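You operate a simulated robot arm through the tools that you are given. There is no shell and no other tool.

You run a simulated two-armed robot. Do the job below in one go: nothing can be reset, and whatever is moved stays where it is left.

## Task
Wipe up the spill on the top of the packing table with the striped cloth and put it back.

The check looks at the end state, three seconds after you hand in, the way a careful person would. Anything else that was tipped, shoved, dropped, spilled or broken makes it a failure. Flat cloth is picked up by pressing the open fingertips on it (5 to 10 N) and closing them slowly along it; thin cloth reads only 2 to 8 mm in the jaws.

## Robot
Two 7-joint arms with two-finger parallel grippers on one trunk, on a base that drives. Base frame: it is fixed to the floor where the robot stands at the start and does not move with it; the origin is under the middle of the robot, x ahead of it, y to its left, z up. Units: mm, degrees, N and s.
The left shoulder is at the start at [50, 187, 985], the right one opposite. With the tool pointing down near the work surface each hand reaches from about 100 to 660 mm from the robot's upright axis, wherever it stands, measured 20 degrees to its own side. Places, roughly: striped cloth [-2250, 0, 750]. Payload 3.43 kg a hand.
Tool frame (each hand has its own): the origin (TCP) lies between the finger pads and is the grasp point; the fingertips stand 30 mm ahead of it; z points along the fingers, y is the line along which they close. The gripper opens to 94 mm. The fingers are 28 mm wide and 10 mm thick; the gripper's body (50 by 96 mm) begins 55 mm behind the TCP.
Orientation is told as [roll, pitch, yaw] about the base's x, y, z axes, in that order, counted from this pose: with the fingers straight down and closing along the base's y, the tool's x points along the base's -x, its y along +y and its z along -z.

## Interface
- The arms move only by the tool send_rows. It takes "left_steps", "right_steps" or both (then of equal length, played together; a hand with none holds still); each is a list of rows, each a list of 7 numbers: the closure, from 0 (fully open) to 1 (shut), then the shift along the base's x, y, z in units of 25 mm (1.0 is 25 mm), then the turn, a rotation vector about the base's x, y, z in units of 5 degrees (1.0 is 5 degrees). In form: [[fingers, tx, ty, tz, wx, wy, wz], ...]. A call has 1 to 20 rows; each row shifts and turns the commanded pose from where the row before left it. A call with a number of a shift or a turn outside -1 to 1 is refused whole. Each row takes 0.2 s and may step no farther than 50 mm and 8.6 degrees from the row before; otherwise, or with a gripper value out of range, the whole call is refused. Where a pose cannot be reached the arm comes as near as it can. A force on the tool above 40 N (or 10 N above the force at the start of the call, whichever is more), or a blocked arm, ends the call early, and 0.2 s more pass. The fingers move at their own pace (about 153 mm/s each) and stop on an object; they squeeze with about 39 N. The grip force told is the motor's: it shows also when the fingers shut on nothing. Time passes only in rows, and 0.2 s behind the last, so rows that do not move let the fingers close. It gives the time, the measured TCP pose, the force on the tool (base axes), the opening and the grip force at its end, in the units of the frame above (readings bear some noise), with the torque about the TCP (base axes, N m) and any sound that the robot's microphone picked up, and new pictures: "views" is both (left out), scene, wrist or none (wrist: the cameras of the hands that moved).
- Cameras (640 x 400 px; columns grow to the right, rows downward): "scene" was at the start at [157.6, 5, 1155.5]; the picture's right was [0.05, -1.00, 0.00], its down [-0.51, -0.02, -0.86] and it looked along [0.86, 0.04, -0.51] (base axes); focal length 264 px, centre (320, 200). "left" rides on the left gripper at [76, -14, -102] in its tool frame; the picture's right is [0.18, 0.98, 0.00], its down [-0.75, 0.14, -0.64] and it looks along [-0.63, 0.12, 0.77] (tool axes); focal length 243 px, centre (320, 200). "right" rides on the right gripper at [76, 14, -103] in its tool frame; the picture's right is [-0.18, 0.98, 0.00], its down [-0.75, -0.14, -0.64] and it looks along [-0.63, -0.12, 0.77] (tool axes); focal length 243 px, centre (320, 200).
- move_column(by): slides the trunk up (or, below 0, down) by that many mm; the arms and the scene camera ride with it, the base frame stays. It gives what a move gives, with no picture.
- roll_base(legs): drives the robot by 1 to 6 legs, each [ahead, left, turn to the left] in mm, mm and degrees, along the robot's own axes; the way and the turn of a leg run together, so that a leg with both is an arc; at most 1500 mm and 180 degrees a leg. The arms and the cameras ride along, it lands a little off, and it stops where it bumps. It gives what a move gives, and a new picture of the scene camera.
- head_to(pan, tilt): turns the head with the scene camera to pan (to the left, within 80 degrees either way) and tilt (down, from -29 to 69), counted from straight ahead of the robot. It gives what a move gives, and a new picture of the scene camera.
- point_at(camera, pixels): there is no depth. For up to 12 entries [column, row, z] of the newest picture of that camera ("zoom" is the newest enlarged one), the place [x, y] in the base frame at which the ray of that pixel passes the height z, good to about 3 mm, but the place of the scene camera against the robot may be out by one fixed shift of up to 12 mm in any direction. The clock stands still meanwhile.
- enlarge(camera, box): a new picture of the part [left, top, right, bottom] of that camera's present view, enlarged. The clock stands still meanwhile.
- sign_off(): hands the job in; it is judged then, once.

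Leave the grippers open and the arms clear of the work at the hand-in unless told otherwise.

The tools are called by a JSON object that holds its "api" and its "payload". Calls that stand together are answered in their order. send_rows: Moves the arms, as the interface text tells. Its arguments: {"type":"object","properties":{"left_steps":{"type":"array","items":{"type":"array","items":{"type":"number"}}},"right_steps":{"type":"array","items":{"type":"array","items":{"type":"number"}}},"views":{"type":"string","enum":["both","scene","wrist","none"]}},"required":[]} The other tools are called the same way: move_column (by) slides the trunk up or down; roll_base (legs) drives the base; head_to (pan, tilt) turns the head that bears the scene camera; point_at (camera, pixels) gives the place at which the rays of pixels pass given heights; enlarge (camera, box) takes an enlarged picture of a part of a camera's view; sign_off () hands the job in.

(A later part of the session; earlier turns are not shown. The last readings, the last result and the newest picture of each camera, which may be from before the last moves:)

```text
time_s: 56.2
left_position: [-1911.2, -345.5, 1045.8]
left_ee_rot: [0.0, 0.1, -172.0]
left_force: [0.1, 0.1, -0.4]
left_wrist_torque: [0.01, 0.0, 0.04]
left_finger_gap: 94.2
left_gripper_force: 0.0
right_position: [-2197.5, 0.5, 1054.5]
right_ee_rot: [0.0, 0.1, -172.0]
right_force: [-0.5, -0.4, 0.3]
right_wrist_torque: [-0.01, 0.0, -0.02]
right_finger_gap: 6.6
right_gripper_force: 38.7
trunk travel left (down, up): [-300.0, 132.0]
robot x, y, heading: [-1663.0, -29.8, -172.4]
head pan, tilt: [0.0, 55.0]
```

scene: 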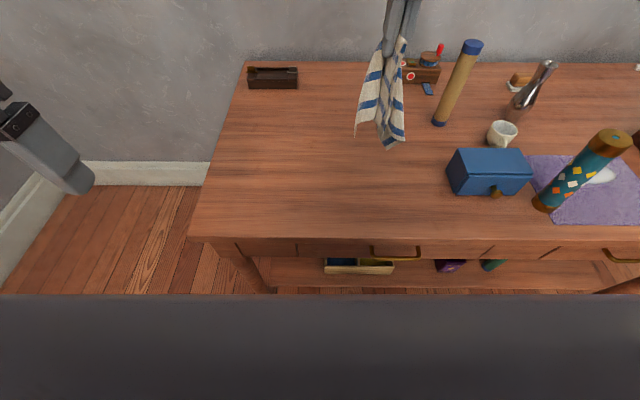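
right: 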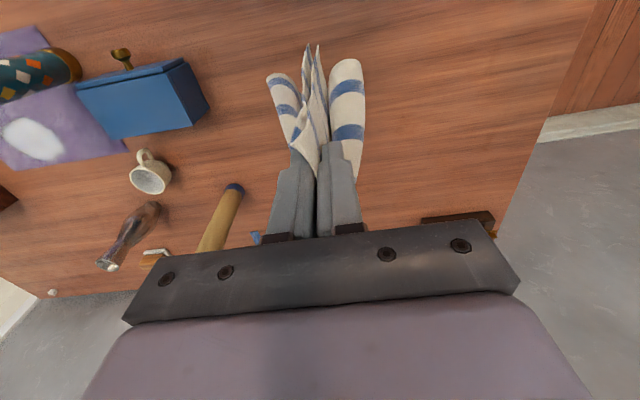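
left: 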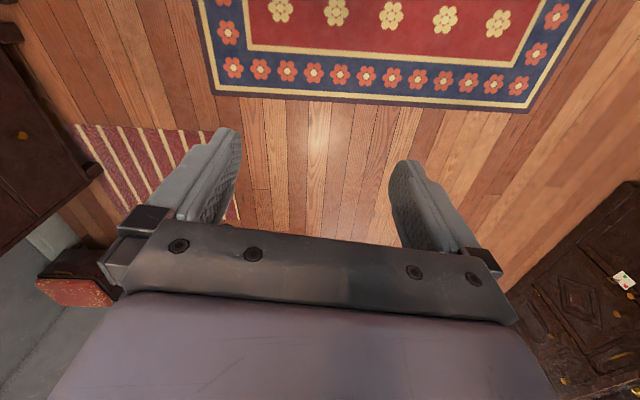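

The cloth hangs freely from the fingers. I draw the hand straight back toward me about 200 mm so the cloth is clear in front of the objects.

{"api": "send_rows", "payload": {"right_steps": [[1, 0.45, 0.063, 0, 0, 0, 0], [1, 0.8, 0.112, 0, 0, 0, 0], [1, 0.9, 0.126, 0, 0, 0, 0], [1, 0.9, 0.126, 0, 0, 0, 0], [1, 0.9, 0.126, 0, 0, 0, 0], [1, 0.9, 0.126, 0, 0, 0, 0], [1, 0.9, 0.126, 0, 0, 0, 0], [1, 0.9, 0.126, 0, 0, 0, 0], [1, 0.9, 0.126, 0, 0, 0, 0], [1, 0.45, 0.063, 0, 0, 0, 0]], "views": "scene"}}

```text
time_s: 58.4
left_position: [-1910.3, -344.0, 1046.5]
left_ee_rot: [0.0, 0.0, -172.0]
left_force: [0.6, -0.2, 0.2]
left_wrist_torque: [-0.01, 0.01, -0.02]
left_finger_gap: 94.0
left_gripper_force: 0.1
right_position: [-1997.8, 30.4, 1052.3]
right_ee_rot: [0.0, 0.1, -172.0]
right_force: [1.1, 0.1, -1.2]
right_wrist_torque: [-0.02, -0.02, 0.02]
right_finger_gap: 6.1
right_gripper_force: 39.1
trunk travel left (down, up): [-300.0, 132.0]
robot x, y, heading: [-1665.2, -28.5, -172.1]
head pan, tilt: [0.0, 55.0]
```

scene: 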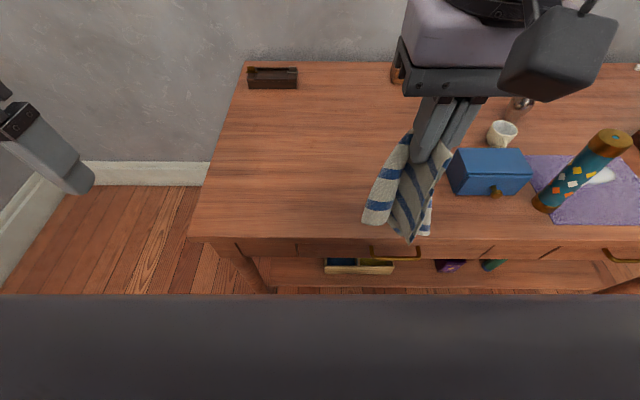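

Now I drive 490 mm to the right, parallel to the table, carrying the cloth in front of its edge.

{"api": "roll_base", "payload": {"legs": [[0, -490, 0]]}}

{"api": "point_at", "payload": {"camera": "scene", "pixels": [[320, 200, 742]]}}

```text
time_s: 63.4
left_position: [-1981.8, 152.8, 1046.2]
left_ee_rot: [0.1, -0.1, -171.6]
left_force: [-0.2, -0.7, -0.1]
left_wrist_torque: [-0.03, -0.03, -0.03]
left_finger_gap: 94.2
left_gripper_force: 0.2
right_position: [-2070.4, 528.6, 1053.4]
right_ee_rot: [0.0, 0.0, -171.6]
right_force: [-0.6, -1.3, -0.5]
right_wrist_torque: [0.0, 0.0, -0.01]
right_finger_gap: 6.0
right_gripper_force: 39.0
trunk travel left (down, up): [-300.0, 132.0]
robot x, y, heading: [-1737.9, 469.2, -171.7]
head pan, tilt: [0.0, 55.0]
```

scene: 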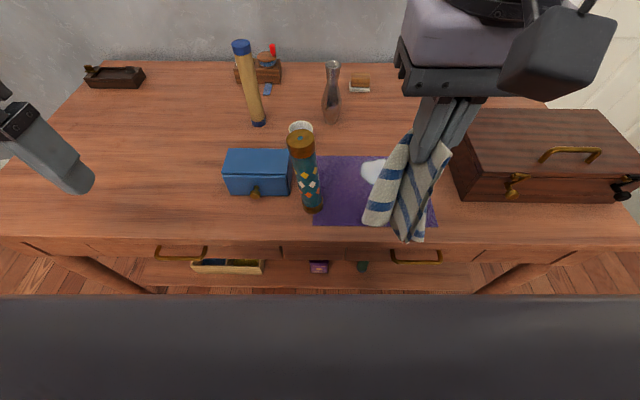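

```text
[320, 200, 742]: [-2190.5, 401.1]
```

I'm in front of the mat now. I take a wrist picture to measure the spill and mat more exactly.

{"api": "send_rows", "payload": {"right_steps": [[1, 0, 0, 0, 0, 0, 0]], "views": "both"}}

{"api": "enlarge", "payload": {"camera": "scene", "box": [220, 100, 460, 250]}}

```text
time_s: 63.8
left_position: [-1981.3, 153.2, 1045.9]
left_ee_rot: [0.0, -0.1, -171.6]
left_force: [0.4, 0.0, 0.3]
left_wrist_torque: [0.03, 0.01, 0.02]
left_finger_gap: 93.8
left_gripper_force: 0.0
right_position: [-2070.4, 527.2, 1053.1]
right_ee_rot: [-0.1, 0.0, -171.6]
right_force: [0.4, 0.3, -0.2]
right_wrist_torque: [-0.03, 0.02, -0.03]
right_finger_gap: 6.5
right_gripper_force: 39.3
trunk travel left (down, up): [-300.0, 132.0]
robot x, y, heading: [-1741.2, 470.4, -171.7]
head pan, tilt: [0.0, 55.0]
```

scene: 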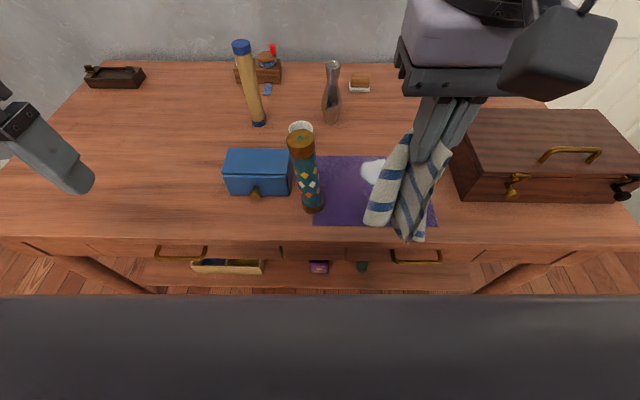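
right: 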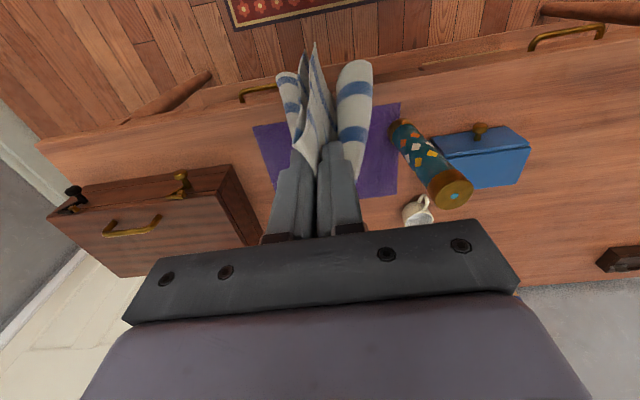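

```text
2.67 times, centred on (340, 175) of scene
```

zoom: 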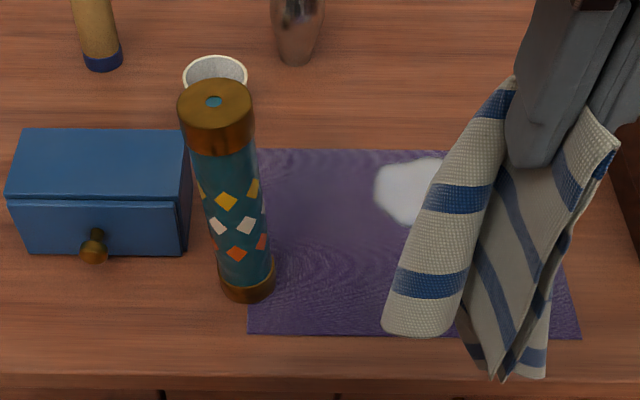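

The teal tube stands at the mat's left edge, so the mat must not slide. I measure the spill and mat at the true table height of about 743.

{"api": "point_at", "payload": {"camera": "zoom", "pixels": [[375, 190, 743], [430, 157, 743], [420, 226, 743], [248, 334, 743], [580, 338, 743], [260, 150, 743], [248, 285, 743], [275, 285, 743], [222, 285, 743]]}}

{"api": "point_at", "payload": {"camera": "right", "pixels": [[254, 127, 743], [399, 102, 743], [396, 194, 743], [400, 122, 743], [260, 240, 743], [233, 165, 800]]}}

```text
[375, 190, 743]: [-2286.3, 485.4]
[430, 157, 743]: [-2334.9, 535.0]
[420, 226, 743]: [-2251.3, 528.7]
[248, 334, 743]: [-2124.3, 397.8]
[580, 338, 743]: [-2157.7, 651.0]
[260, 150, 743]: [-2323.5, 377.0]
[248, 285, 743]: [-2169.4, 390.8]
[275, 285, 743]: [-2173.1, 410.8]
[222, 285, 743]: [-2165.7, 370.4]
```

```text
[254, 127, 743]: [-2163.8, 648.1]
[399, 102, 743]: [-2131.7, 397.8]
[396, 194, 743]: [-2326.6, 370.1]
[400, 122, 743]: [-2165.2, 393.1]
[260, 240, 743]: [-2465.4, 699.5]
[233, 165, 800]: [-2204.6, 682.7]
```

Spill centre about (-2299,538), tube base centred right on the mat's left edge near (-2170,391), so I must press lightly. I move the hanging cloth forward over the spill at height, slowly.

{"api": "send_rows", "payload": {"right_steps": [[1, -0.4, 0.02, 0, 0, 0, 0], [1, -0.73, 0.037, 0, 0, 0, 0], [1, -0.763, 0.037, 0, 0, 0, 0], [1, -0.763, 0.037, 0, 0, 0, 0], [1, -0.763, 0.037, 0, 0, 0, 0], [1, -0.763, 0.037, 0, 0, 0, 0], [1, -0.763, 0.037, 0, 0, 0, 0], [1, -0.763, 0.037, 0, 0, 0, 0], [1, -0.763, 0.037, 0, 0, 0, 0], [1, -0.763, 0.037, 0, 0, 0, 0], [1, -0.763, 0.037, 0, 0, 0, 0], [1, -0.763, 0.037, 0, 0, 0, 0], [1, -0.4, 0.02, 0, 0, 0, 0], [1, 0, 0, 0, 0, 0, 0], [1, 0, 0, 0, 0, 0, 0]], "views": "both"}}

```text
time_s: 67.0
left_position: [-1981.4, 152.4, 1046.0]
left_ee_rot: [0.1, -0.1, -171.6]
left_force: [1.2, 0.0, -0.2]
left_wrist_torque: [0.0, 0.01, 0.0]
left_finger_gap: 94.2
left_gripper_force: 0.1
right_position: [-2299.0, 538.3, 1051.2]
right_ee_rot: [-0.1, -0.1, -171.6]
right_force: [-0.4, 0.0, 0.4]
right_wrist_torque: [0.0, 0.01, 0.01]
right_finger_gap: 6.2
right_gripper_force: 38.9
trunk travel left (down, up): [-300.0, 132.0]
robot x, y, heading: [-1740.2, 469.4, -171.6]
head pan, tilt: [0.0, 55.0]
```

scene: 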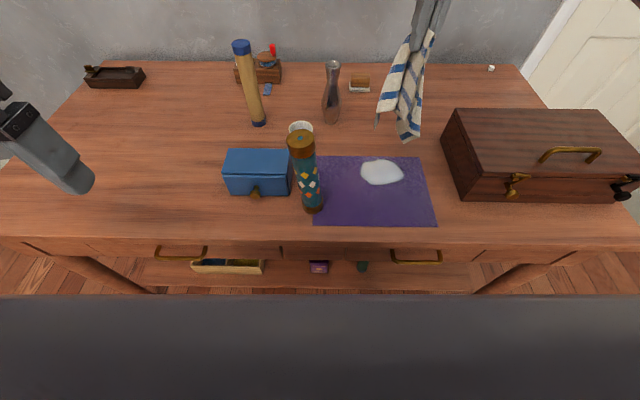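
right: 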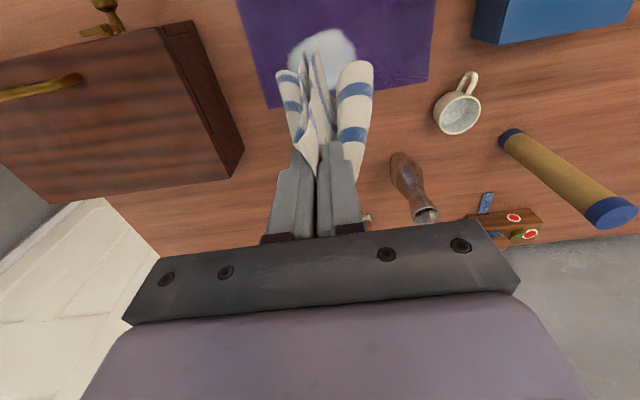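

The spill is fully visible at (382,172) in the scene and near (322,50) in the wrist picture; I check both positions.

{"api": "point_at", "payload": {"camera": "scene", "pixels": [[382, 172, 743], [360, 172, 743], [404, 172, 743], [382, 158, 743], [382, 186, 743]]}}

{"api": "point_at", "payload": {"camera": "right", "pixels": [[288, 50, 743], [356, 48, 743], [322, 30, 743], [322, 80, 743], [265, 105, 743], [430, 82, 743], [238, 178, 743]]}}

```text
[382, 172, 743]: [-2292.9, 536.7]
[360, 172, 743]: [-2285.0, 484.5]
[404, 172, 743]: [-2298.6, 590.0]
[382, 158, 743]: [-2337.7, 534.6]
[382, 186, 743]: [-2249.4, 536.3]
```

```text
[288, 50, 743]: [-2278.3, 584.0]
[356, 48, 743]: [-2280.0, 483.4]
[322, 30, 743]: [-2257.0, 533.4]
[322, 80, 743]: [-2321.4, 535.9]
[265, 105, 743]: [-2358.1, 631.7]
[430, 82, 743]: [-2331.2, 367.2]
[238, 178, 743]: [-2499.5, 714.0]
```

The hand is right over the spill (-2296,535). I lower to about z=850 and look at how the cloth settles.

{"api": "send_rows", "payload": {"right_steps": [[1, 0, 0, -0.8, 0, 0, 0], [1, 0, 0, -0.8, 0, 0, 0], [1, 0, 0, -0.8, 0, 0, 0], [1, 0, 0, -0.8, 0, 0, 0], [1, 0, 0, -0.8, 0, 0, 0], [1, 0, 0, -0.8, 0, 0, 0], [1, 0, 0, -0.8, 0, 0, 0], [1, 0, 0, -0.8, 0, 0, 0], [1, 0, 0, -0.8, 0, 0, 0], [1, 0, 0, -0.8, 0, 0, 0]], "views": "both"}}

```text
time_s: 69.2
left_position: [-1981.6, 152.7, 1046.7]
left_ee_rot: [0.0, -0.1, -171.6]
left_force: [-0.2, 0.2, 0.1]
left_wrist_torque: [-0.01, -0.01, -0.04]
left_finger_gap: 94.0
left_gripper_force: 0.1
right_position: [-2298.4, 538.0, 851.6]
right_ee_rot: [0.0, 0.0, -171.7]
right_force: [0.4, 0.3, -0.1]
right_wrist_torque: [0.0, -0.01, -0.01]
right_finger_gap: 6.1
right_gripper_force: 38.9
trunk travel left (down, up): [-300.0, 132.0]
robot x, y, heading: [-1735.9, 467.3, -171.5]
head pan, tilt: [0.0, 55.0]
```

scene: 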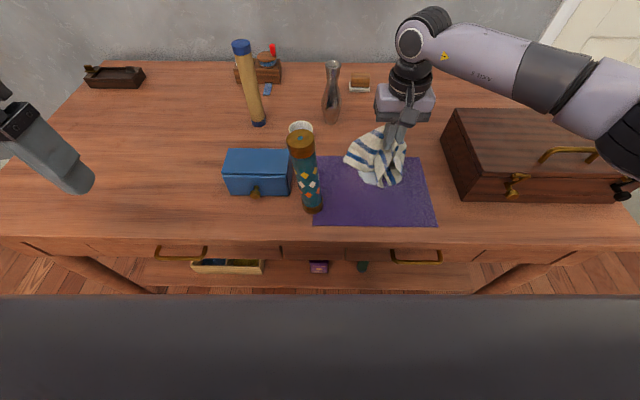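
right: 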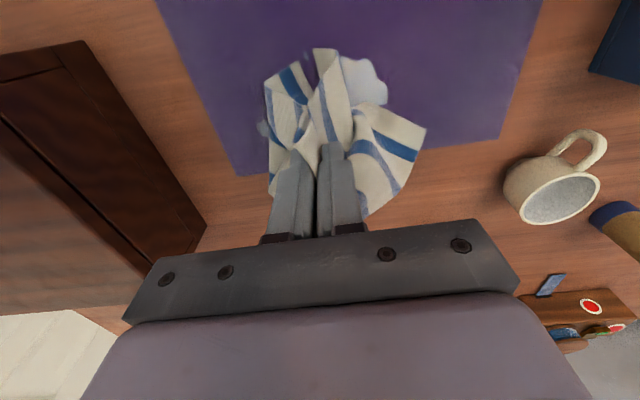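

The cloth is gathering over the spill. I lower further in smaller steps to about z=786.

{"api": "send_rows", "payload": {"right_steps": [[1, 0, 0, -0.6, 0, 0, 0], [1, 0, 0, -0.6, 0, 0, 0], [1, 0, 0, -0.6, 0, 0, 0], [1, 0, 0, -0.4, 0, 0, 0], [1, 0, 0, -0.4, 0, 0, 0], [1, 0, 0, 0, 0, 0, 0]], "views": "both"}}

```text
time_s: 70.6
left_position: [-1981.0, 153.6, 1047.1]
left_ee_rot: [0.0, 0.0, -171.5]
left_force: [0.3, 2.1, 0.2]
left_wrist_torque: [0.0, 0.03, 0.01]
left_finger_gap: 94.3
left_gripper_force: 0.2
right_position: [-2298.8, 539.3, 786.4]
right_ee_rot: [0.0, -0.1, -171.6]
right_force: [0.4, -0.3, -1.0]
right_wrist_torque: [0.03, -0.03, 0.02]
right_finger_gap: 6.3
right_gripper_force: 39.2
trunk travel left (down, up): [-300.0, 132.0]
robot x, y, heading: [-1735.4, 465.0, -171.6]
head pan, tilt: [0.0, 55.0]
```

scene: 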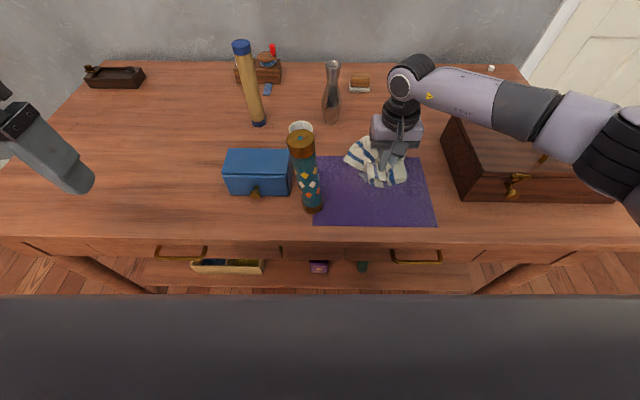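
right: 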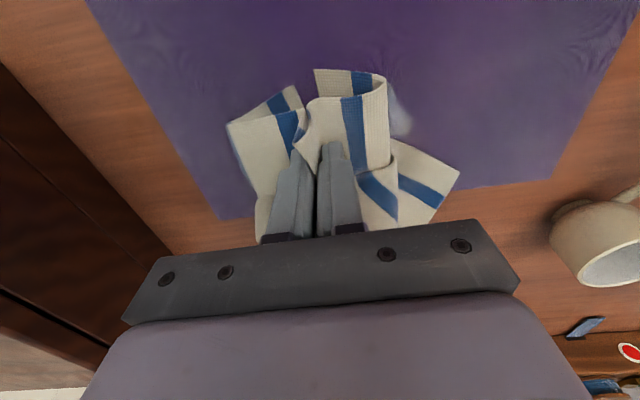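

The forearm passes above the chest with clearance; no force yet. I step down to light contact.

{"api": "send_rows", "payload": {"right_steps": [[1, 0, 0, -0.15, 0, 0, 0], [1, 0, 0, -0.15, 0, 0, 0], [1, 0, 0, 0, 0, 0, 0]], "views": "none"}}

{"api": "enlarge", "payload": {"camera": "scene", "box": [340, 60, 640, 250]}}

```text
time_s: 71.4
left_position: [-1980.9, 152.1, 1045.6]
left_ee_rot: [0.0, 0.1, -171.6]
left_force: [-0.7, 0.5, -0.4]
left_wrist_torque: [0.0, -0.01, 0.04]
left_finger_gap: 94.2
left_gripper_force: 0.2
right_position: [-2299.0, 538.6, 778.5]
right_ee_rot: [0.0, -0.1, -171.6]
right_force: [0.1, 0.5, 1.4]
right_wrist_torque: [0.01, 0.06, 0.01]
right_finger_gap: 6.1
right_gripper_force: 38.9
trunk travel left (down, up): [-300.0, 132.0]
robot x, y, heading: [-1735.5, 467.0, -171.5]
head pan, tilt: [0.0, 55.0]
```

```text
2.11 times, centred on (490, 155) of scene
```

zoom: 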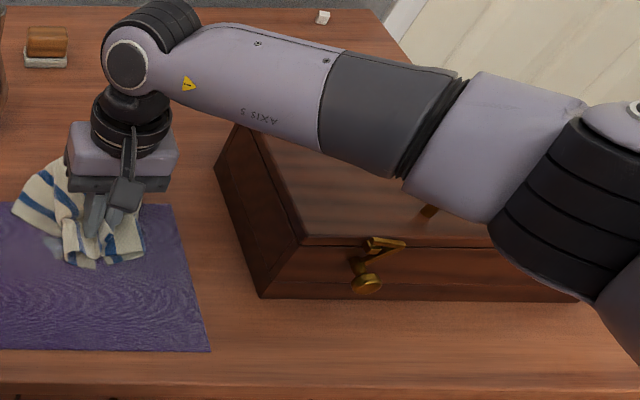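

Light touch begins (1.4 N at 778.5). A bit more pressure, then short gentle strokes.

{"api": "send_rows", "payload": {"right_steps": [[1, 0, 0, -0.1, 0, 0, 0], [1, 0, 0, 0, 0, 0, 0]], "views": "none"}}

```text
time_s: 72.0
left_position: [-1981.8, 153.8, 1046.0]
left_ee_rot: [0.0, 0.0, -171.5]
left_force: [-0.8, -0.1, 0.5]
left_wrist_torque: [0.0, 0.04, 0.02]
left_finger_gap: 94.0
left_gripper_force: 0.0
right_position: [-2297.7, 538.7, 777.0]
right_ee_rot: [-0.1, 0.1, -171.6]
right_force: [-0.5, 0.3, 1.9]
right_wrist_torque: [0.03, 0.01, 0.0]
right_finger_gap: 6.4
right_gripper_force: 39.5
trunk travel left (down, up): [-300.0, 132.0]
robot x, y, heading: [-1740.4, 469.8, -171.5]
head pan, tilt: [0.0, 55.0]
```

2 N of contact. I make a first short stroke of about 35 mm to the left, away from the chest, slowly, and check the mat.

{"api": "send_rows", "payload": {"right_steps": [[1, 0.05, -0.35, -0.04, 0, 0, 0], [1, 0.05, -0.35, 0, 0, 0, 0], [1, 0.05, -0.35, 0, 0, 0, 0], [1, 0.05, -0.35, 0, 0, 0, 0], [1, 0, 0, 0, 0, 0, 0]], "views": "both"}}

{"api": "enlarge", "payload": {"camera": "scene", "box": [280, 110, 460, 230]}}

```text
time_s: 73.2
left_position: [-1981.8, 152.6, 1047.2]
left_ee_rot: [0.0, 0.0, -171.5]
left_force: [0.0, 0.1, 0.8]
left_wrist_torque: [0.0, 0.0, 0.0]
left_finger_gap: 93.9
left_gripper_force: 0.1
right_position: [-2295.5, 502.0, 775.5]
right_ee_rot: [0.0, 0.1, -171.6]
right_force: [0.7, -0.2, 1.0]
right_wrist_torque: [0.01, 0.02, 0.01]
right_finger_gap: 6.2
right_gripper_force: 39.0
trunk travel left (down, up): [-300.0, 132.0]
robot x, y, heading: [-1736.7, 466.6, -171.9]
head pan, tilt: [0.0, 55.0]
```

scene: 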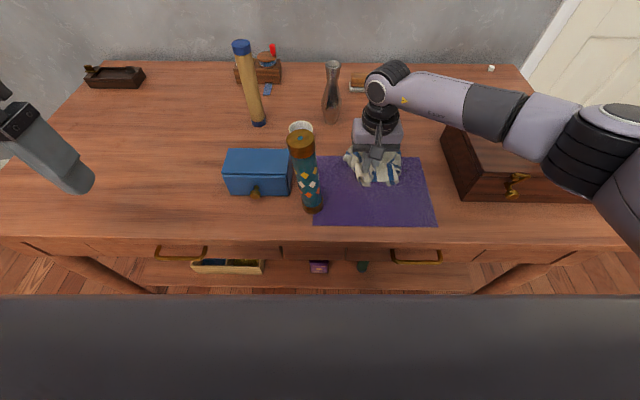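
right: 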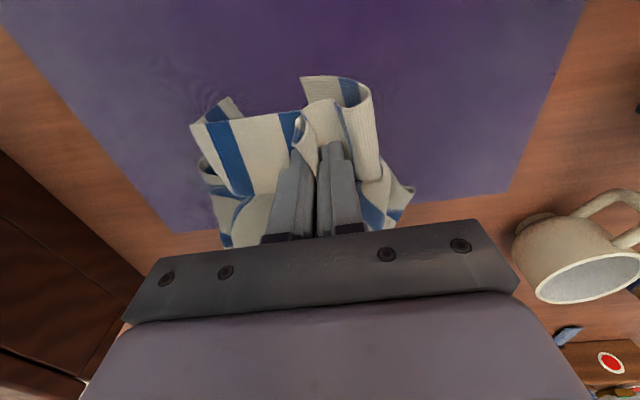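

```text
3.33 times, centred on (370, 170) of scene
```

zoom: 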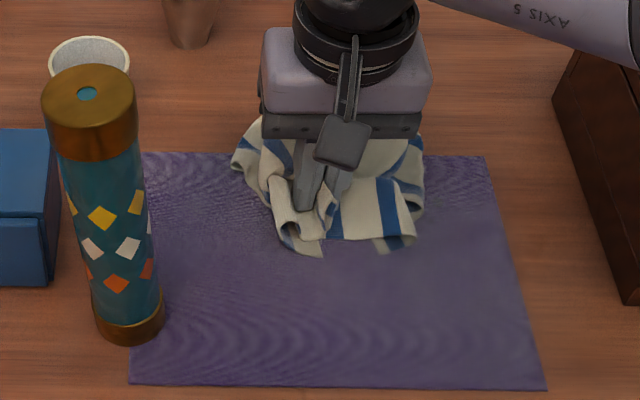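

The mat has not moved. I press a touch more and stroke right by about 80 mm.

{"api": "send_rows", "payload": {"right_steps": [[1, 0, 0, -0.08, 0, 0, 0], [1, -0.058, 0.4, 0, 0, 0, 0], [1, -0.058, 0.4, 0, 0, 0, 0], [1, -0.058, 0.4, 0, 0, 0, 0], [1, -0.058, 0.4, 0, 0, 0, 0], [1, -0.058, 0.4, 0, 0, 0, 0], [1, -0.058, 0.4, 0, 0, 0, 0], [1, -0.058, 0.4, 0, 0, 0, 0]], "views": "both"}}

{"api": "enlarge", "payload": {"camera": "scene", "box": [280, 110, 460, 230]}}

```text
time_s: 75.0
left_position: [-1981.1, 154.1, 1047.1]
left_ee_rot: [0.0, -0.1, -171.6]
left_force: [0.5, -0.3, -0.2]
left_wrist_torque: [-0.02, 0.03, -0.01]
left_finger_gap: 94.0
left_gripper_force: 0.0
right_position: [-2305.5, 574.2, 775.5]
right_ee_rot: [0.0, 0.0, -171.7]
right_force: [1.1, 0.4, -0.4]
right_wrist_torque: [-0.03, -0.01, -0.02]
right_finger_gap: 6.5
right_gripper_force: 39.1
trunk travel left (down, up): [-300.0, 132.0]
robot x, y, heading: [-1738.1, 467.8, -171.4]
head pan, tilt: [0.0, 55.0]
```

scene: 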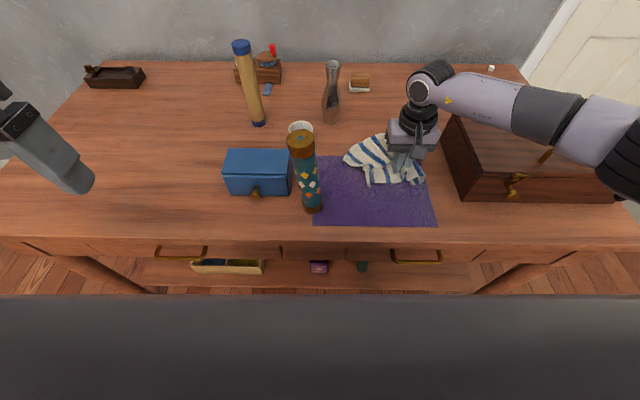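
right: 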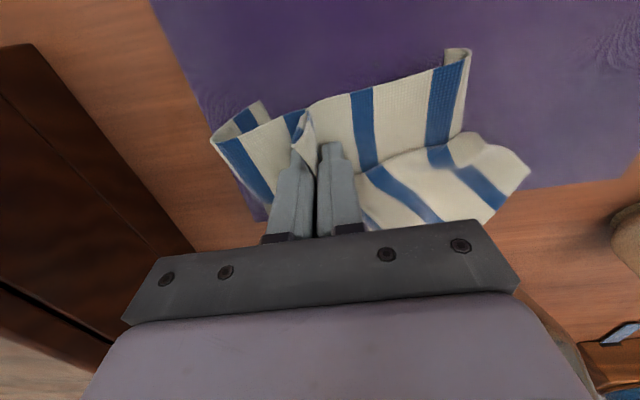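

```text
3.33 times, centred on (370, 170) of scene
```

zoom: 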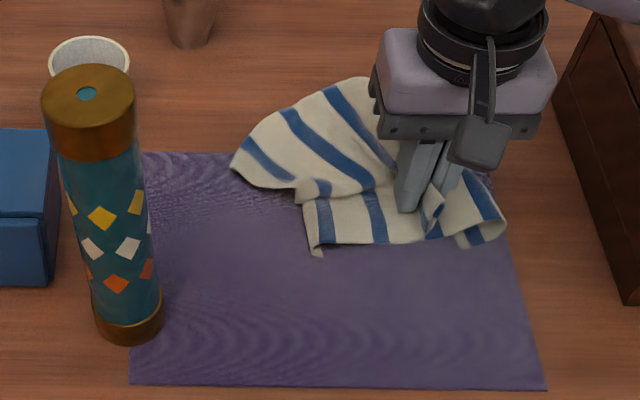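

Force is nearly nil here, so I press slightly lower and read the force before stroking on.

{"api": "send_rows", "payload": {"right_steps": [[1, 0, 0, -0.08, 0, 0, 0], [1, 0, 0, -0.04, 0, 0, 0], [1, 0, 0, 0, 0, 0, 0]], "views": "none"}}

```text
time_s: 75.8
left_position: [-1979.3, 153.9, 1046.5]
left_ee_rot: [0.0, -0.1, -171.6]
left_force: [-0.3, -0.2, -0.9]
left_wrist_torque: [0.01, -0.03, -0.03]
left_finger_gap: 94.1
left_gripper_force: 0.0
right_position: [-2305.6, 573.8, 773.8]
right_ee_rot: [0.0, -0.2, -171.7]
right_force: [3.5, 2.0, 12.3]
right_wrist_torque: [0.15, -0.01, -0.07]
right_finger_gap: 6.4
right_gripper_force: 38.9
trunk travel left (down, up): [-300.0, 132.0]
robot x, y, heading: [-1739.2, 469.7, -171.4]
head pan, tilt: [0.0, 55.0]
```

12 N: a bit much; I ease off slightly and stroke left across the spill.

{"api": "send_rows", "payload": {"right_steps": [[1, 0, 0, 0.04, 0, 0, 0], [1, 0.058, -0.4, 0, 0, 0, 0], [1, 0.058, -0.4, 0, 0, 0, 0], [1, 0.058, -0.4, 0, 0, 0, 0], [1, 0.058, -0.4, 0, 0, 0, 0], [1, 0.058, -0.4, 0, 0, 0, 0], [1, 0.058, -0.4, 0, 0, 0, 0], [1, 0.058, -0.4, 0, 0, 0, 0], [1, 0.058, -0.4, 0, 0, 0, 0]], "views": "both"}}

{"api": "enlarge", "payload": {"camera": "scene", "box": [280, 110, 460, 230]}}

```text
time_s: 77.8
left_position: [-1980.9, 153.8, 1046.8]
left_ee_rot: [-0.1, 0.0, -171.5]
left_force: [-0.2, 1.1, 0.3]
left_wrist_torque: [0.02, 0.01, -0.01]
left_finger_gap: 94.1
left_gripper_force: 0.0
right_position: [-2292.5, 492.8, 774.2]
right_ee_rot: [0.0, 0.0, -171.6]
right_force: [-0.2, 0.5, 1.0]
right_wrist_torque: [0.0, 0.02, 0.02]
right_finger_gap: 6.4
right_gripper_force: 39.4
trunk travel left (down, up): [-300.0, 132.0]
robot x, y, heading: [-1737.8, 466.7, -171.3]
head pan, tilt: [0.0, 55.0]
```

scene: 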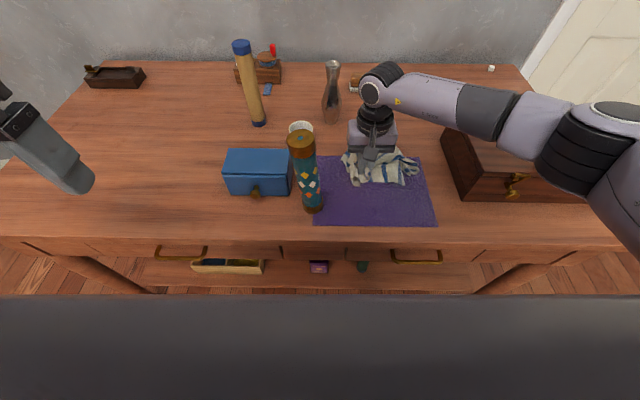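
right: 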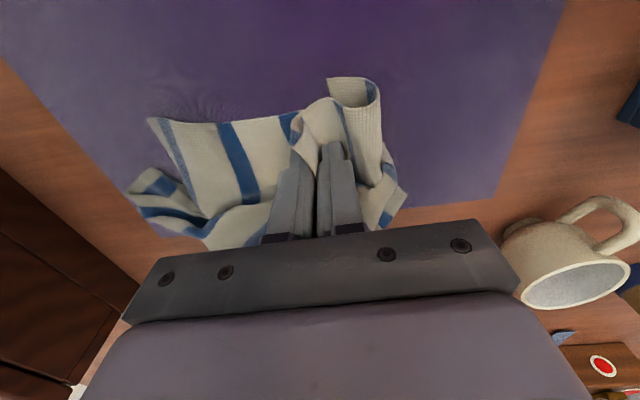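

```text
3.33 times, centred on (370, 170) of scene
```

zoom: 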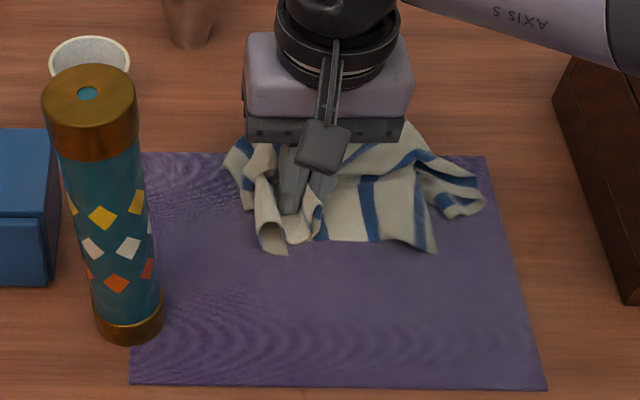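

No mat movement. Next: shift 28 mm toward me and stroke right along the near part of the spill.

{"api": "send_rows", "payload": {"right_steps": [[1, 0.37, 0.055, -0.02, 0, 0, 0], [1, 0.37, 0.055, 0, 0, 0, 0], [1, 0.37, 0.055, 0, 0, 0, 0], [1, -0.058, 0.4, 0, 0, 0, 0], [1, -0.058, 0.4, 0, 0, 0, 0], [1, -0.058, 0.4, 0, 0, 0, 0], [1, -0.058, 0.4, 0, 0, 0, 0], [1, -0.058, 0.4, 0, 0, 0, 0], [1, -0.058, 0.4, 0, 0, 0, 0], [1, -0.058, 0.4, 0, 0, 0, 0], [1, -0.058, 0.4, 0, 0, 0, 0]], "views": "both"}}

{"api": "enlarge", "payload": {"camera": "scene", "box": [280, 110, 460, 230]}}

```text
time_s: 80.2
left_position: [-1980.8, 152.7, 1045.4]
left_ee_rot: [0.0, -0.1, -171.6]
left_force: [0.1, -0.2, -0.6]
left_wrist_torque: [0.01, -0.01, 0.02]
left_finger_gap: 93.8
left_gripper_force: 0.0
right_position: [-2277.0, 575.7, 773.2]
right_ee_rot: [0.0, -0.2, -171.5]
right_force: [-0.6, -5.1, 13.3]
right_wrist_torque: [-0.14, -0.1, -0.04]
right_finger_gap: 6.2
right_gripper_force: 39.1
trunk travel left (down, up): [-300.0, 132.0]
robot x, y, heading: [-1740.6, 469.9, -171.6]
head pan, tilt: [0.0, 55.0]
```

scene: 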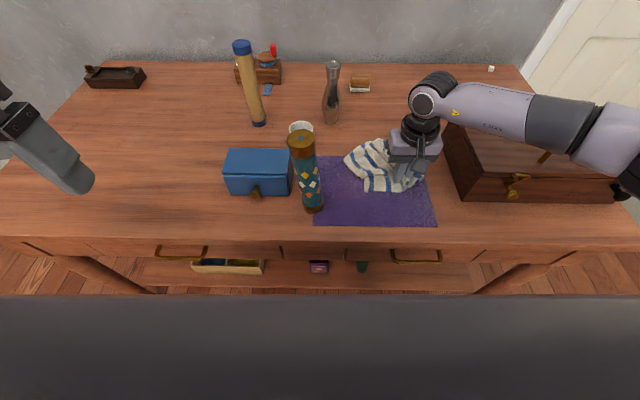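
right: 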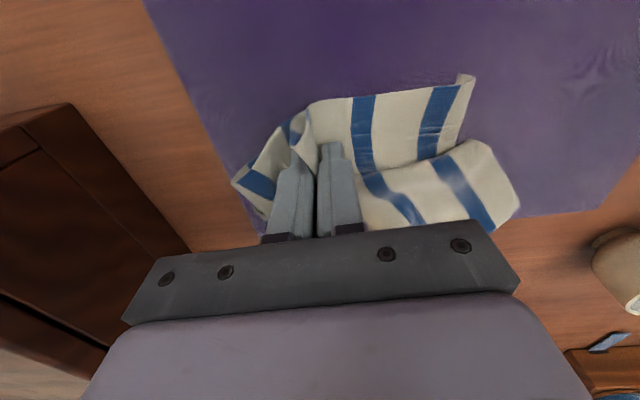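

```text
3.33 times, centred on (370, 170) of scene
```

zoom: 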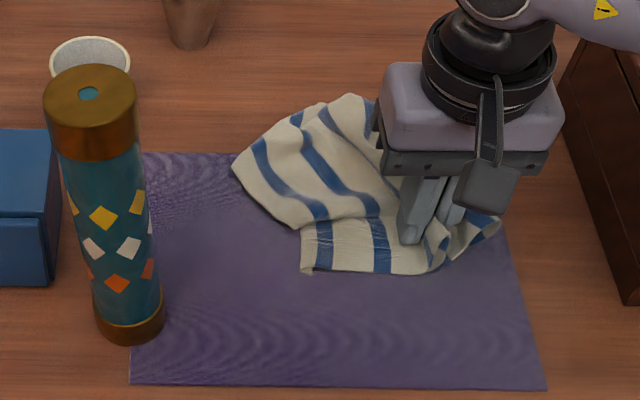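

The mat stays put even with 5 N of drag. I ease off a little, go 55 mm away from me on the right side and stroke left along the far part, stopping well short of the vase.

{"api": "send_rows", "payload": {"right_steps": [[1, -0.4, -0.058, 0.03, 0, 0, 0], [1, -0.4, -0.058, 0, 0, 0, 0], [1, -0.4, -0.058, 0, 0, 0, 0], [1, -0.4, -0.058, 0, 0, 0, 0], [1, -0.4, -0.058, 0, 0, 0, 0], [1, 0.058, -0.4, 0, 0, 0, 0], [1, 0.058, -0.4, 0, 0, 0, 0], [1, 0.058, -0.4, 0, 0, 0, 0], [1, 0.058, -0.4, 0, 0, 0, 0], [1, 0.058, -0.4, 0, 0, 0, 0], [1, 0.058, -0.4, 0, 0, 0, 0]], "views": "both"}}

{"api": "enlarge", "payload": {"camera": "scene", "box": [280, 110, 460, 230]}}

```text
time_s: 82.6
left_position: [-1982.5, 153.7, 1045.2]
left_ee_rot: [0.0, 0.0, -171.6]
left_force: [-0.5, -0.2, 0.5]
left_wrist_torque: [0.04, 0.0, 0.0]
left_finger_gap: 94.1
left_gripper_force: 0.0
right_position: [-2317.6, 509.7, 773.7]
right_ee_rot: [0.0, 0.0, -171.6]
right_force: [0.7, 1.2, 4.8]
right_wrist_torque: [0.07, 0.0, 0.04]
right_finger_gap: 6.0
right_gripper_force: 39.5
trunk travel left (down, up): [-300.0, 132.0]
robot x, y, heading: [-1742.3, 467.7, -171.4]
head pan, tilt: [0.0, 55.0]
```

scene: 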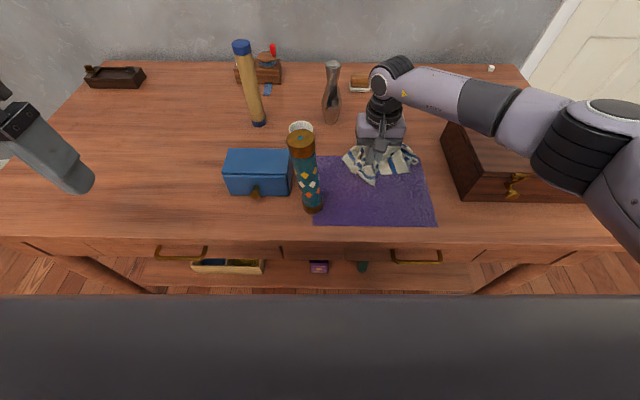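
right: 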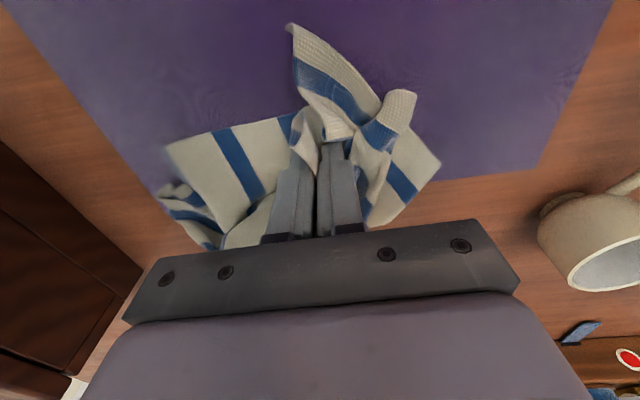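

```text
3.33 times, centred on (370, 170) of scene
```

zoom: 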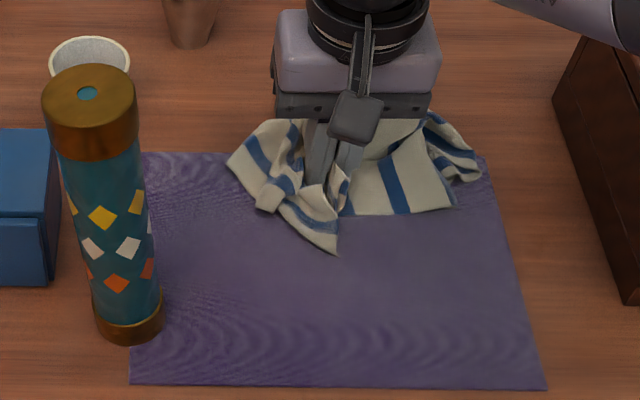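

Several strokes done. I lift the cloth straight up to see what is left of the spill.

{"api": "send_rows", "payload": {"right_steps": [[1, 0, 0, 0.5, 0, 0, 0], [1, 0, 0, 0.8, 0, 0, 0], [1, 0, 0, 1, 0, 0, 0], [1, 0, 0, 1, 0, 0, 0], [1, 0, 0, 1, 0, 0, 0], [1, 0, 0, 1, 0, 0, 0], [1, 0, 0, 1, 0, 0, 0], [1, 0, 0, 1, 0, 0, 0], [1, 0, 0, 1, 0, 0, 0], [1, 0, 0, 1, 0, 0, 0], [1, 0, 0, 1, 0, 0, 0], [1, 0, 0, 1, 0, 0, 0]], "views": "both"}}

{"api": "enlarge", "payload": {"camera": "scene", "box": [280, 110, 460, 230]}}

{"api": "enlarge", "payload": {"camera": "right", "box": [200, 0, 460, 163]}}

```text
time_s: 85.2
left_position: [-1981.3, 153.4, 1046.8]
left_ee_rot: [0.0, 0.0, -171.6]
left_force: [0.5, 0.2, -0.1]
left_wrist_torque: [0.03, 0.01, -0.01]
left_finger_gap: 94.1
left_gripper_force: 0.0
right_position: [-2319.7, 510.3, 1057.5]
right_ee_rot: [0.0, 0.0, -171.6]
right_force: [0.0, -0.4, -0.6]
right_wrist_torque: [0.03, 0.01, 0.0]
right_finger_gap: 6.4
right_gripper_force: 39.2
trunk travel left (down, up): [-300.0, 132.0]
robot x, y, heading: [-1737.8, 467.2, -171.4]
head pan, tilt: [0.0, 55.0]
```

scene: 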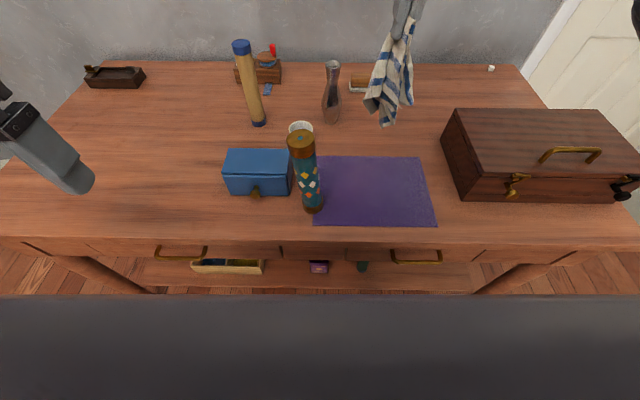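
right: 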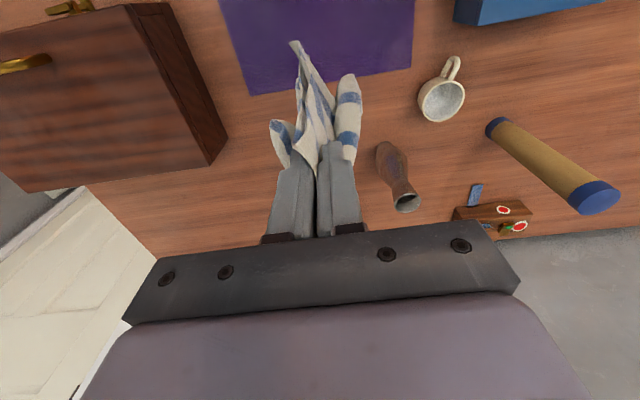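

```text
3.33 times, centred on (370, 170) of scene
```

zoom: 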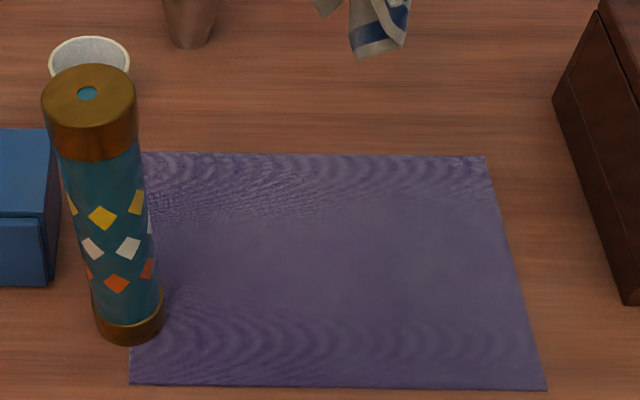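

```text
2.45 times, centred on (330, 82) of right
```

zoom: 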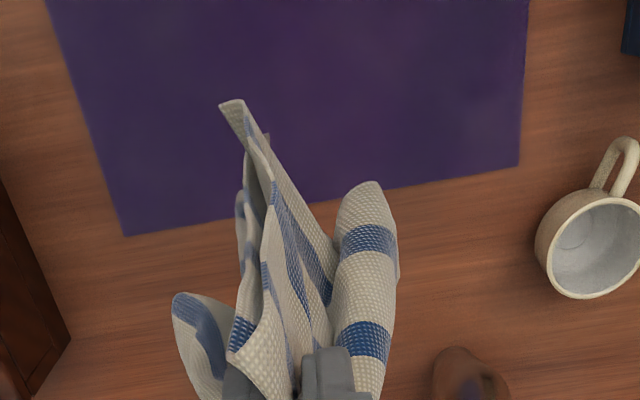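

The spill is gone and mat, tube and everything else stand as before. I draw the hand back toward me, bearing slightly right to stay clear of the teal tube.

{"api": "send_rows", "payload": {"right_steps": [[1, 0, 0.5, 0, 0, 0, 0], [1, 0.3, 0.5, 0, 0, 0, 0], [1, 0.74, 0.11, 0, 0, 0, 0], [1, 0.8, 0.11, 0, 0, 0, 0], [1, 0.8, 0.11, 0, 0, 0, 0], [1, 0.8, 0.11, 0, 0, 0, 0], [1, 0.8, 0.11, 0, 0, 0, 0], [1, 0.8, 0.11, 0, 0, 0, 0], [1, 0.8, 0.11, 0, 0, 0, 0], [1, 0.8, 0.11, 0, 0, 0, 0], [1, 0.8, 0.11, 0, 0, 0, 0], [1, 0.8, 0.11, 0, 0, 0, 0], [1, 0.8, 0.11, 0, 0, 0, 0], [1, 0.4, 0.05, 0, 0, 0, 0], [1, 0, 0, 0, 0, 0, 0]], "views": "scene"}}

{"api": "enlarge", "payload": {"camera": "scene", "box": [200, 60, 520, 260]}}

```text
time_s: 88.4
left_position: [-1981.3, 153.6, 1047.3]
left_ee_rot: [0.1, -0.1, -171.6]
left_force: [-0.4, -0.1, -0.2]
left_wrist_torque: [0.0, 0.02, 0.01]
left_finger_gap: 93.7
left_gripper_force: 0.0
right_position: [-2081.3, 566.8, 1054.3]
right_ee_rot: [0.0, 0.0, -171.7]
right_force: [-0.1, -0.1, -0.5]
right_wrist_torque: [0.01, 0.02, -0.01]
right_finger_gap: 6.1
right_gripper_force: 39.0
trunk travel left (down, up): [-300.0, 132.0]
robot x, y, heading: [-1739.6, 472.0, -171.5]
head pan, tilt: [0.0, 55.0]
```

scene: 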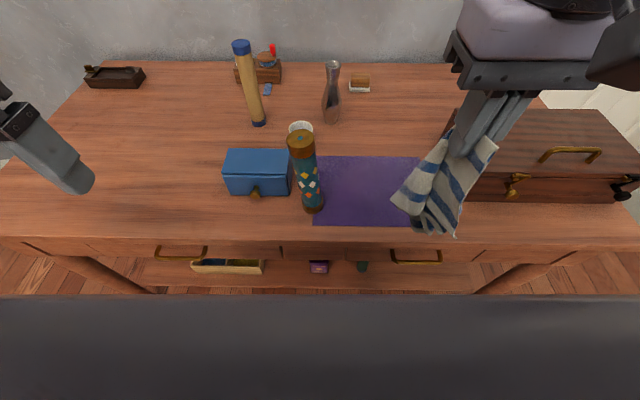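

```text
2.00 times, centred on (360, 160) of scene
```

zoom: 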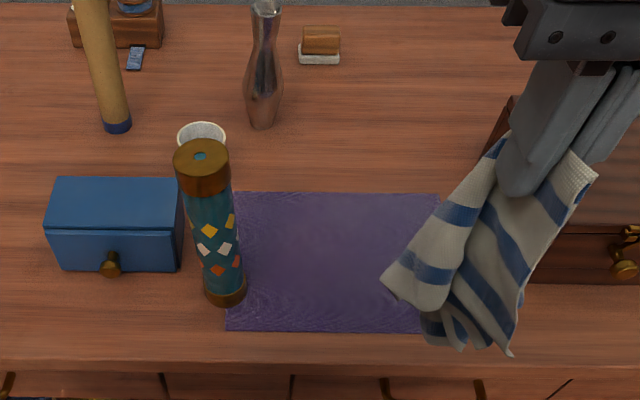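

I retract the hand another 30 mm for clearance, then drive 505 mm back to the left.

{"api": "send_rows", "payload": {"right_steps": [[1, 0.5, 0.07, 0, 0, 0, 0], [1, 0.7, 0.1, 0, 0, 0, 0], [1, 0, 0, 0, 0, 0, 0], [1, 0, 0, 0, 0, 0, 0]], "views": "none"}}

{"api": "roll_base", "payload": {"legs": [[0, 504, -0.5]]}}

```text
time_s: 89.4
left_position: [-1981.1, 152.7, 1046.4]
left_ee_rot: [0.0, 0.1, -171.6]
left_force: [0.6, -0.5, 0.1]
left_wrist_torque: [0.0, 0.02, -0.02]
left_finger_gap: 93.8
left_gripper_force: 0.0
right_position: [-2053.0, 572.2, 1056.6]
right_ee_rot: [0.0, 0.1, -171.7]
right_force: [-0.5, -0.2, -0.8]
right_wrist_torque: [0.01, 0.0, -0.03]
right_finger_gap: 6.2
right_gripper_force: 38.9
trunk travel left (down, up): [-300.0, 132.0]
robot x, y, heading: [-1738.9, 467.9, -171.6]
head pan, tilt: [0.0, 55.0]
```

```text
time_s: 94.3
left_position: [-1916.9, -347.3, 1046.3]
left_ee_rot: [0.0, 0.0, -172.7]
left_force: [0.3, -0.6, -0.1]
left_wrist_torque: [-0.02, 0.01, -0.01]
left_finger_gap: 94.4
left_gripper_force: 0.1
right_position: [-1982.5, 72.0, 1056.3]
right_ee_rot: [0.1, 0.0, -172.7]
right_force: [0.0, 0.8, -0.1]
right_wrist_torque: [-0.02, 0.01, 0.01]
right_finger_gap: 6.2
right_gripper_force: 39.0
trunk travel left (down, up): [-300.0, 132.0]
robot x, y, heading: [-1670.2, -35.7, -172.7]
head pan, tilt: [0.0, 55.0]
```

scene: 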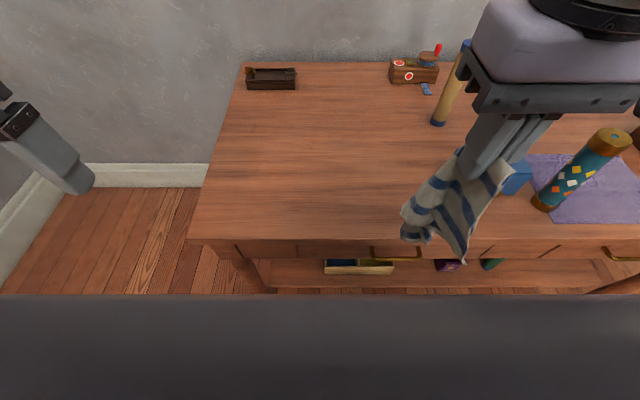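

Back before the cloth's place. Plan: reach out over where the far edge lay (about (-2360,-22)) with the fingers tilted forward for reach, then lower while drawing back so the cloth lays out from far to near, ending at the original grip point (-2197,1). First reach out at height.

{"api": "send_rows", "payload": {"right_steps": [[1, -0.5, -0.12, 0, 0, 0, 0.14], [1, -0.8, -0.22, 0, 0, 0, 0], [1, -0.945, -0.24, 0, 0, 0, 0], [1, -0.945, -0.24, 0, 0, 0, 0], [1, -0.945, -0.24, 0, -0.127, 0.99, 0], [1, -0.945, -0.24, 0, -0.127, 0.99, 0], [1, -0.945, -0.24, 0, -0.127, 0.99, 0], [1, -0.945, -0.24, 0, -0.127, 0.99, 0], [1, -0.945, -0.24, 0, -0.127, 0.99, 0], [1, -0.945, -0.24, 0, -0.127, 0.99, 0], [1, -0.945, -0.24, 0, -0.127, 0.99, 0], [1, -0.945, -0.24, 0, 0, 0, 0], [1, -0.945, -0.24, 0, 0, 0, 0], [1, -0.945, -0.24, 0, 0, 0, 0], [1, -0.945, -0.24, 0, 0, 0, 0], [1, -0.8, -0.22, 0, 0, 0, 0], [1, -0.5, -0.12, 0, 0, 0, 0], [1, 0, 0, 0, 0, 0, 0]], "views": "both"}}

```text
time_s: 98.1
left_position: [-1916.7, -347.3, 1047.4]
left_ee_rot: [0.0, 0.0, -172.6]
left_force: [-0.1, 0.0, -1.0]
left_wrist_torque: [-0.01, 0.0, -0.02]
left_finger_gap: 94.2
left_gripper_force: 0.0
right_position: [-2352.6, -23.4, 1057.2]
right_ee_rot: [-0.5, -35.0, -171.9]
right_force: [0.1, 2.0, 0.1]
right_wrist_torque: [-0.01, -0.01, -0.02]
right_finger_gap: 6.4
right_gripper_force: 38.8
trunk travel left (down, up): [-300.0, 132.0]
robot x, y, heading: [-1670.1, -39.5, -172.5]
head pan, tilt: [0.0, 55.0]
```

scene: 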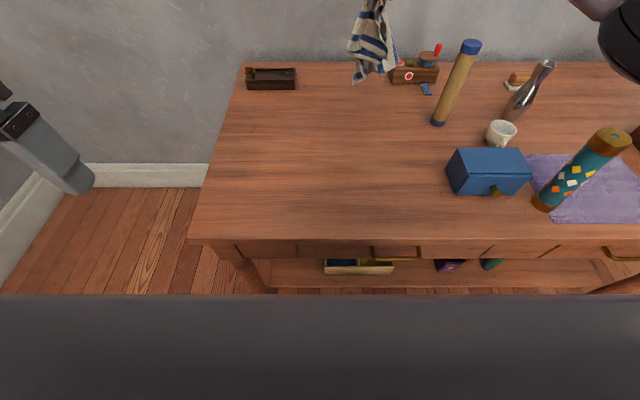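
right: 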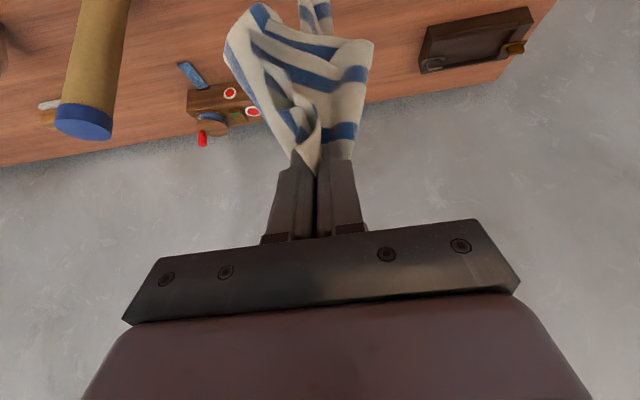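

The cloth hangs freely over the far part with nothing near. I lower until its bottom just meets the table, and look.

{"api": "send_rows", "payload": {"right_steps": [[1, -0.3, -0.04, -0.5, 0, 0, 0], [1, -0.3, -0.04, -0.7, 0, 0, 0], [1, 0, 0, -0.8, 0, 0, 0], [1, 0, 0, -0.8, 0, 0, 0], [1, 0, 0, -0.8, 0, 0, 0], [1, 0, 0, 0, 0, 0, 0], [1, 0, 0, 0, 0, 0, 0]], "views": "both"}}

```text
time_s: 99.7
left_position: [-1916.5, -347.4, 1046.7]
left_ee_rot: [0.0, 0.0, -172.6]
left_force: [-0.5, 0.5, -0.6]
left_wrist_torque: [0.03, 0.0, -0.02]
left_finger_gap: 93.8
left_gripper_force: 0.0
right_position: [-2369.1, -24.7, 964.7]
right_ee_rot: [-0.5, -34.9, -171.9]
right_force: [-0.5, -0.3, -0.1]
right_wrist_torque: [-0.01, -0.02, -0.02]
right_finger_gap: 6.1
right_gripper_force: 39.1
trunk travel left (down, up): [-300.0, 132.0]
robot x, y, heading: [-1667.0, -37.2, -172.6]
head pan, tilt: [0.0, 55.0]
```

scene: 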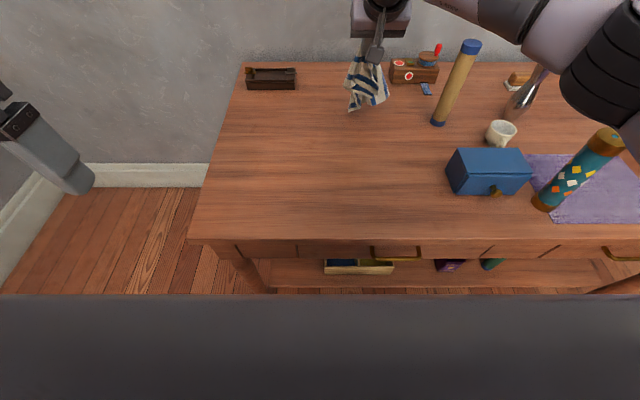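
right: 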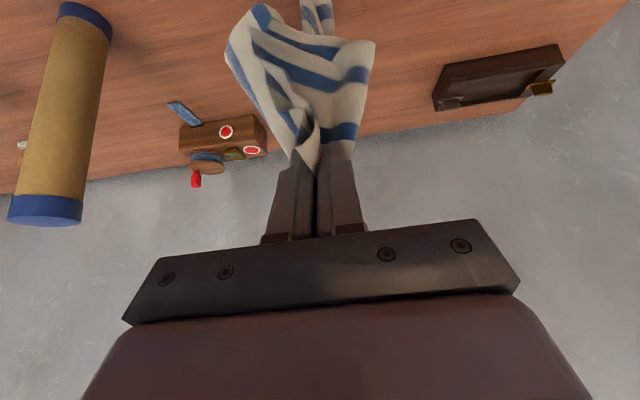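

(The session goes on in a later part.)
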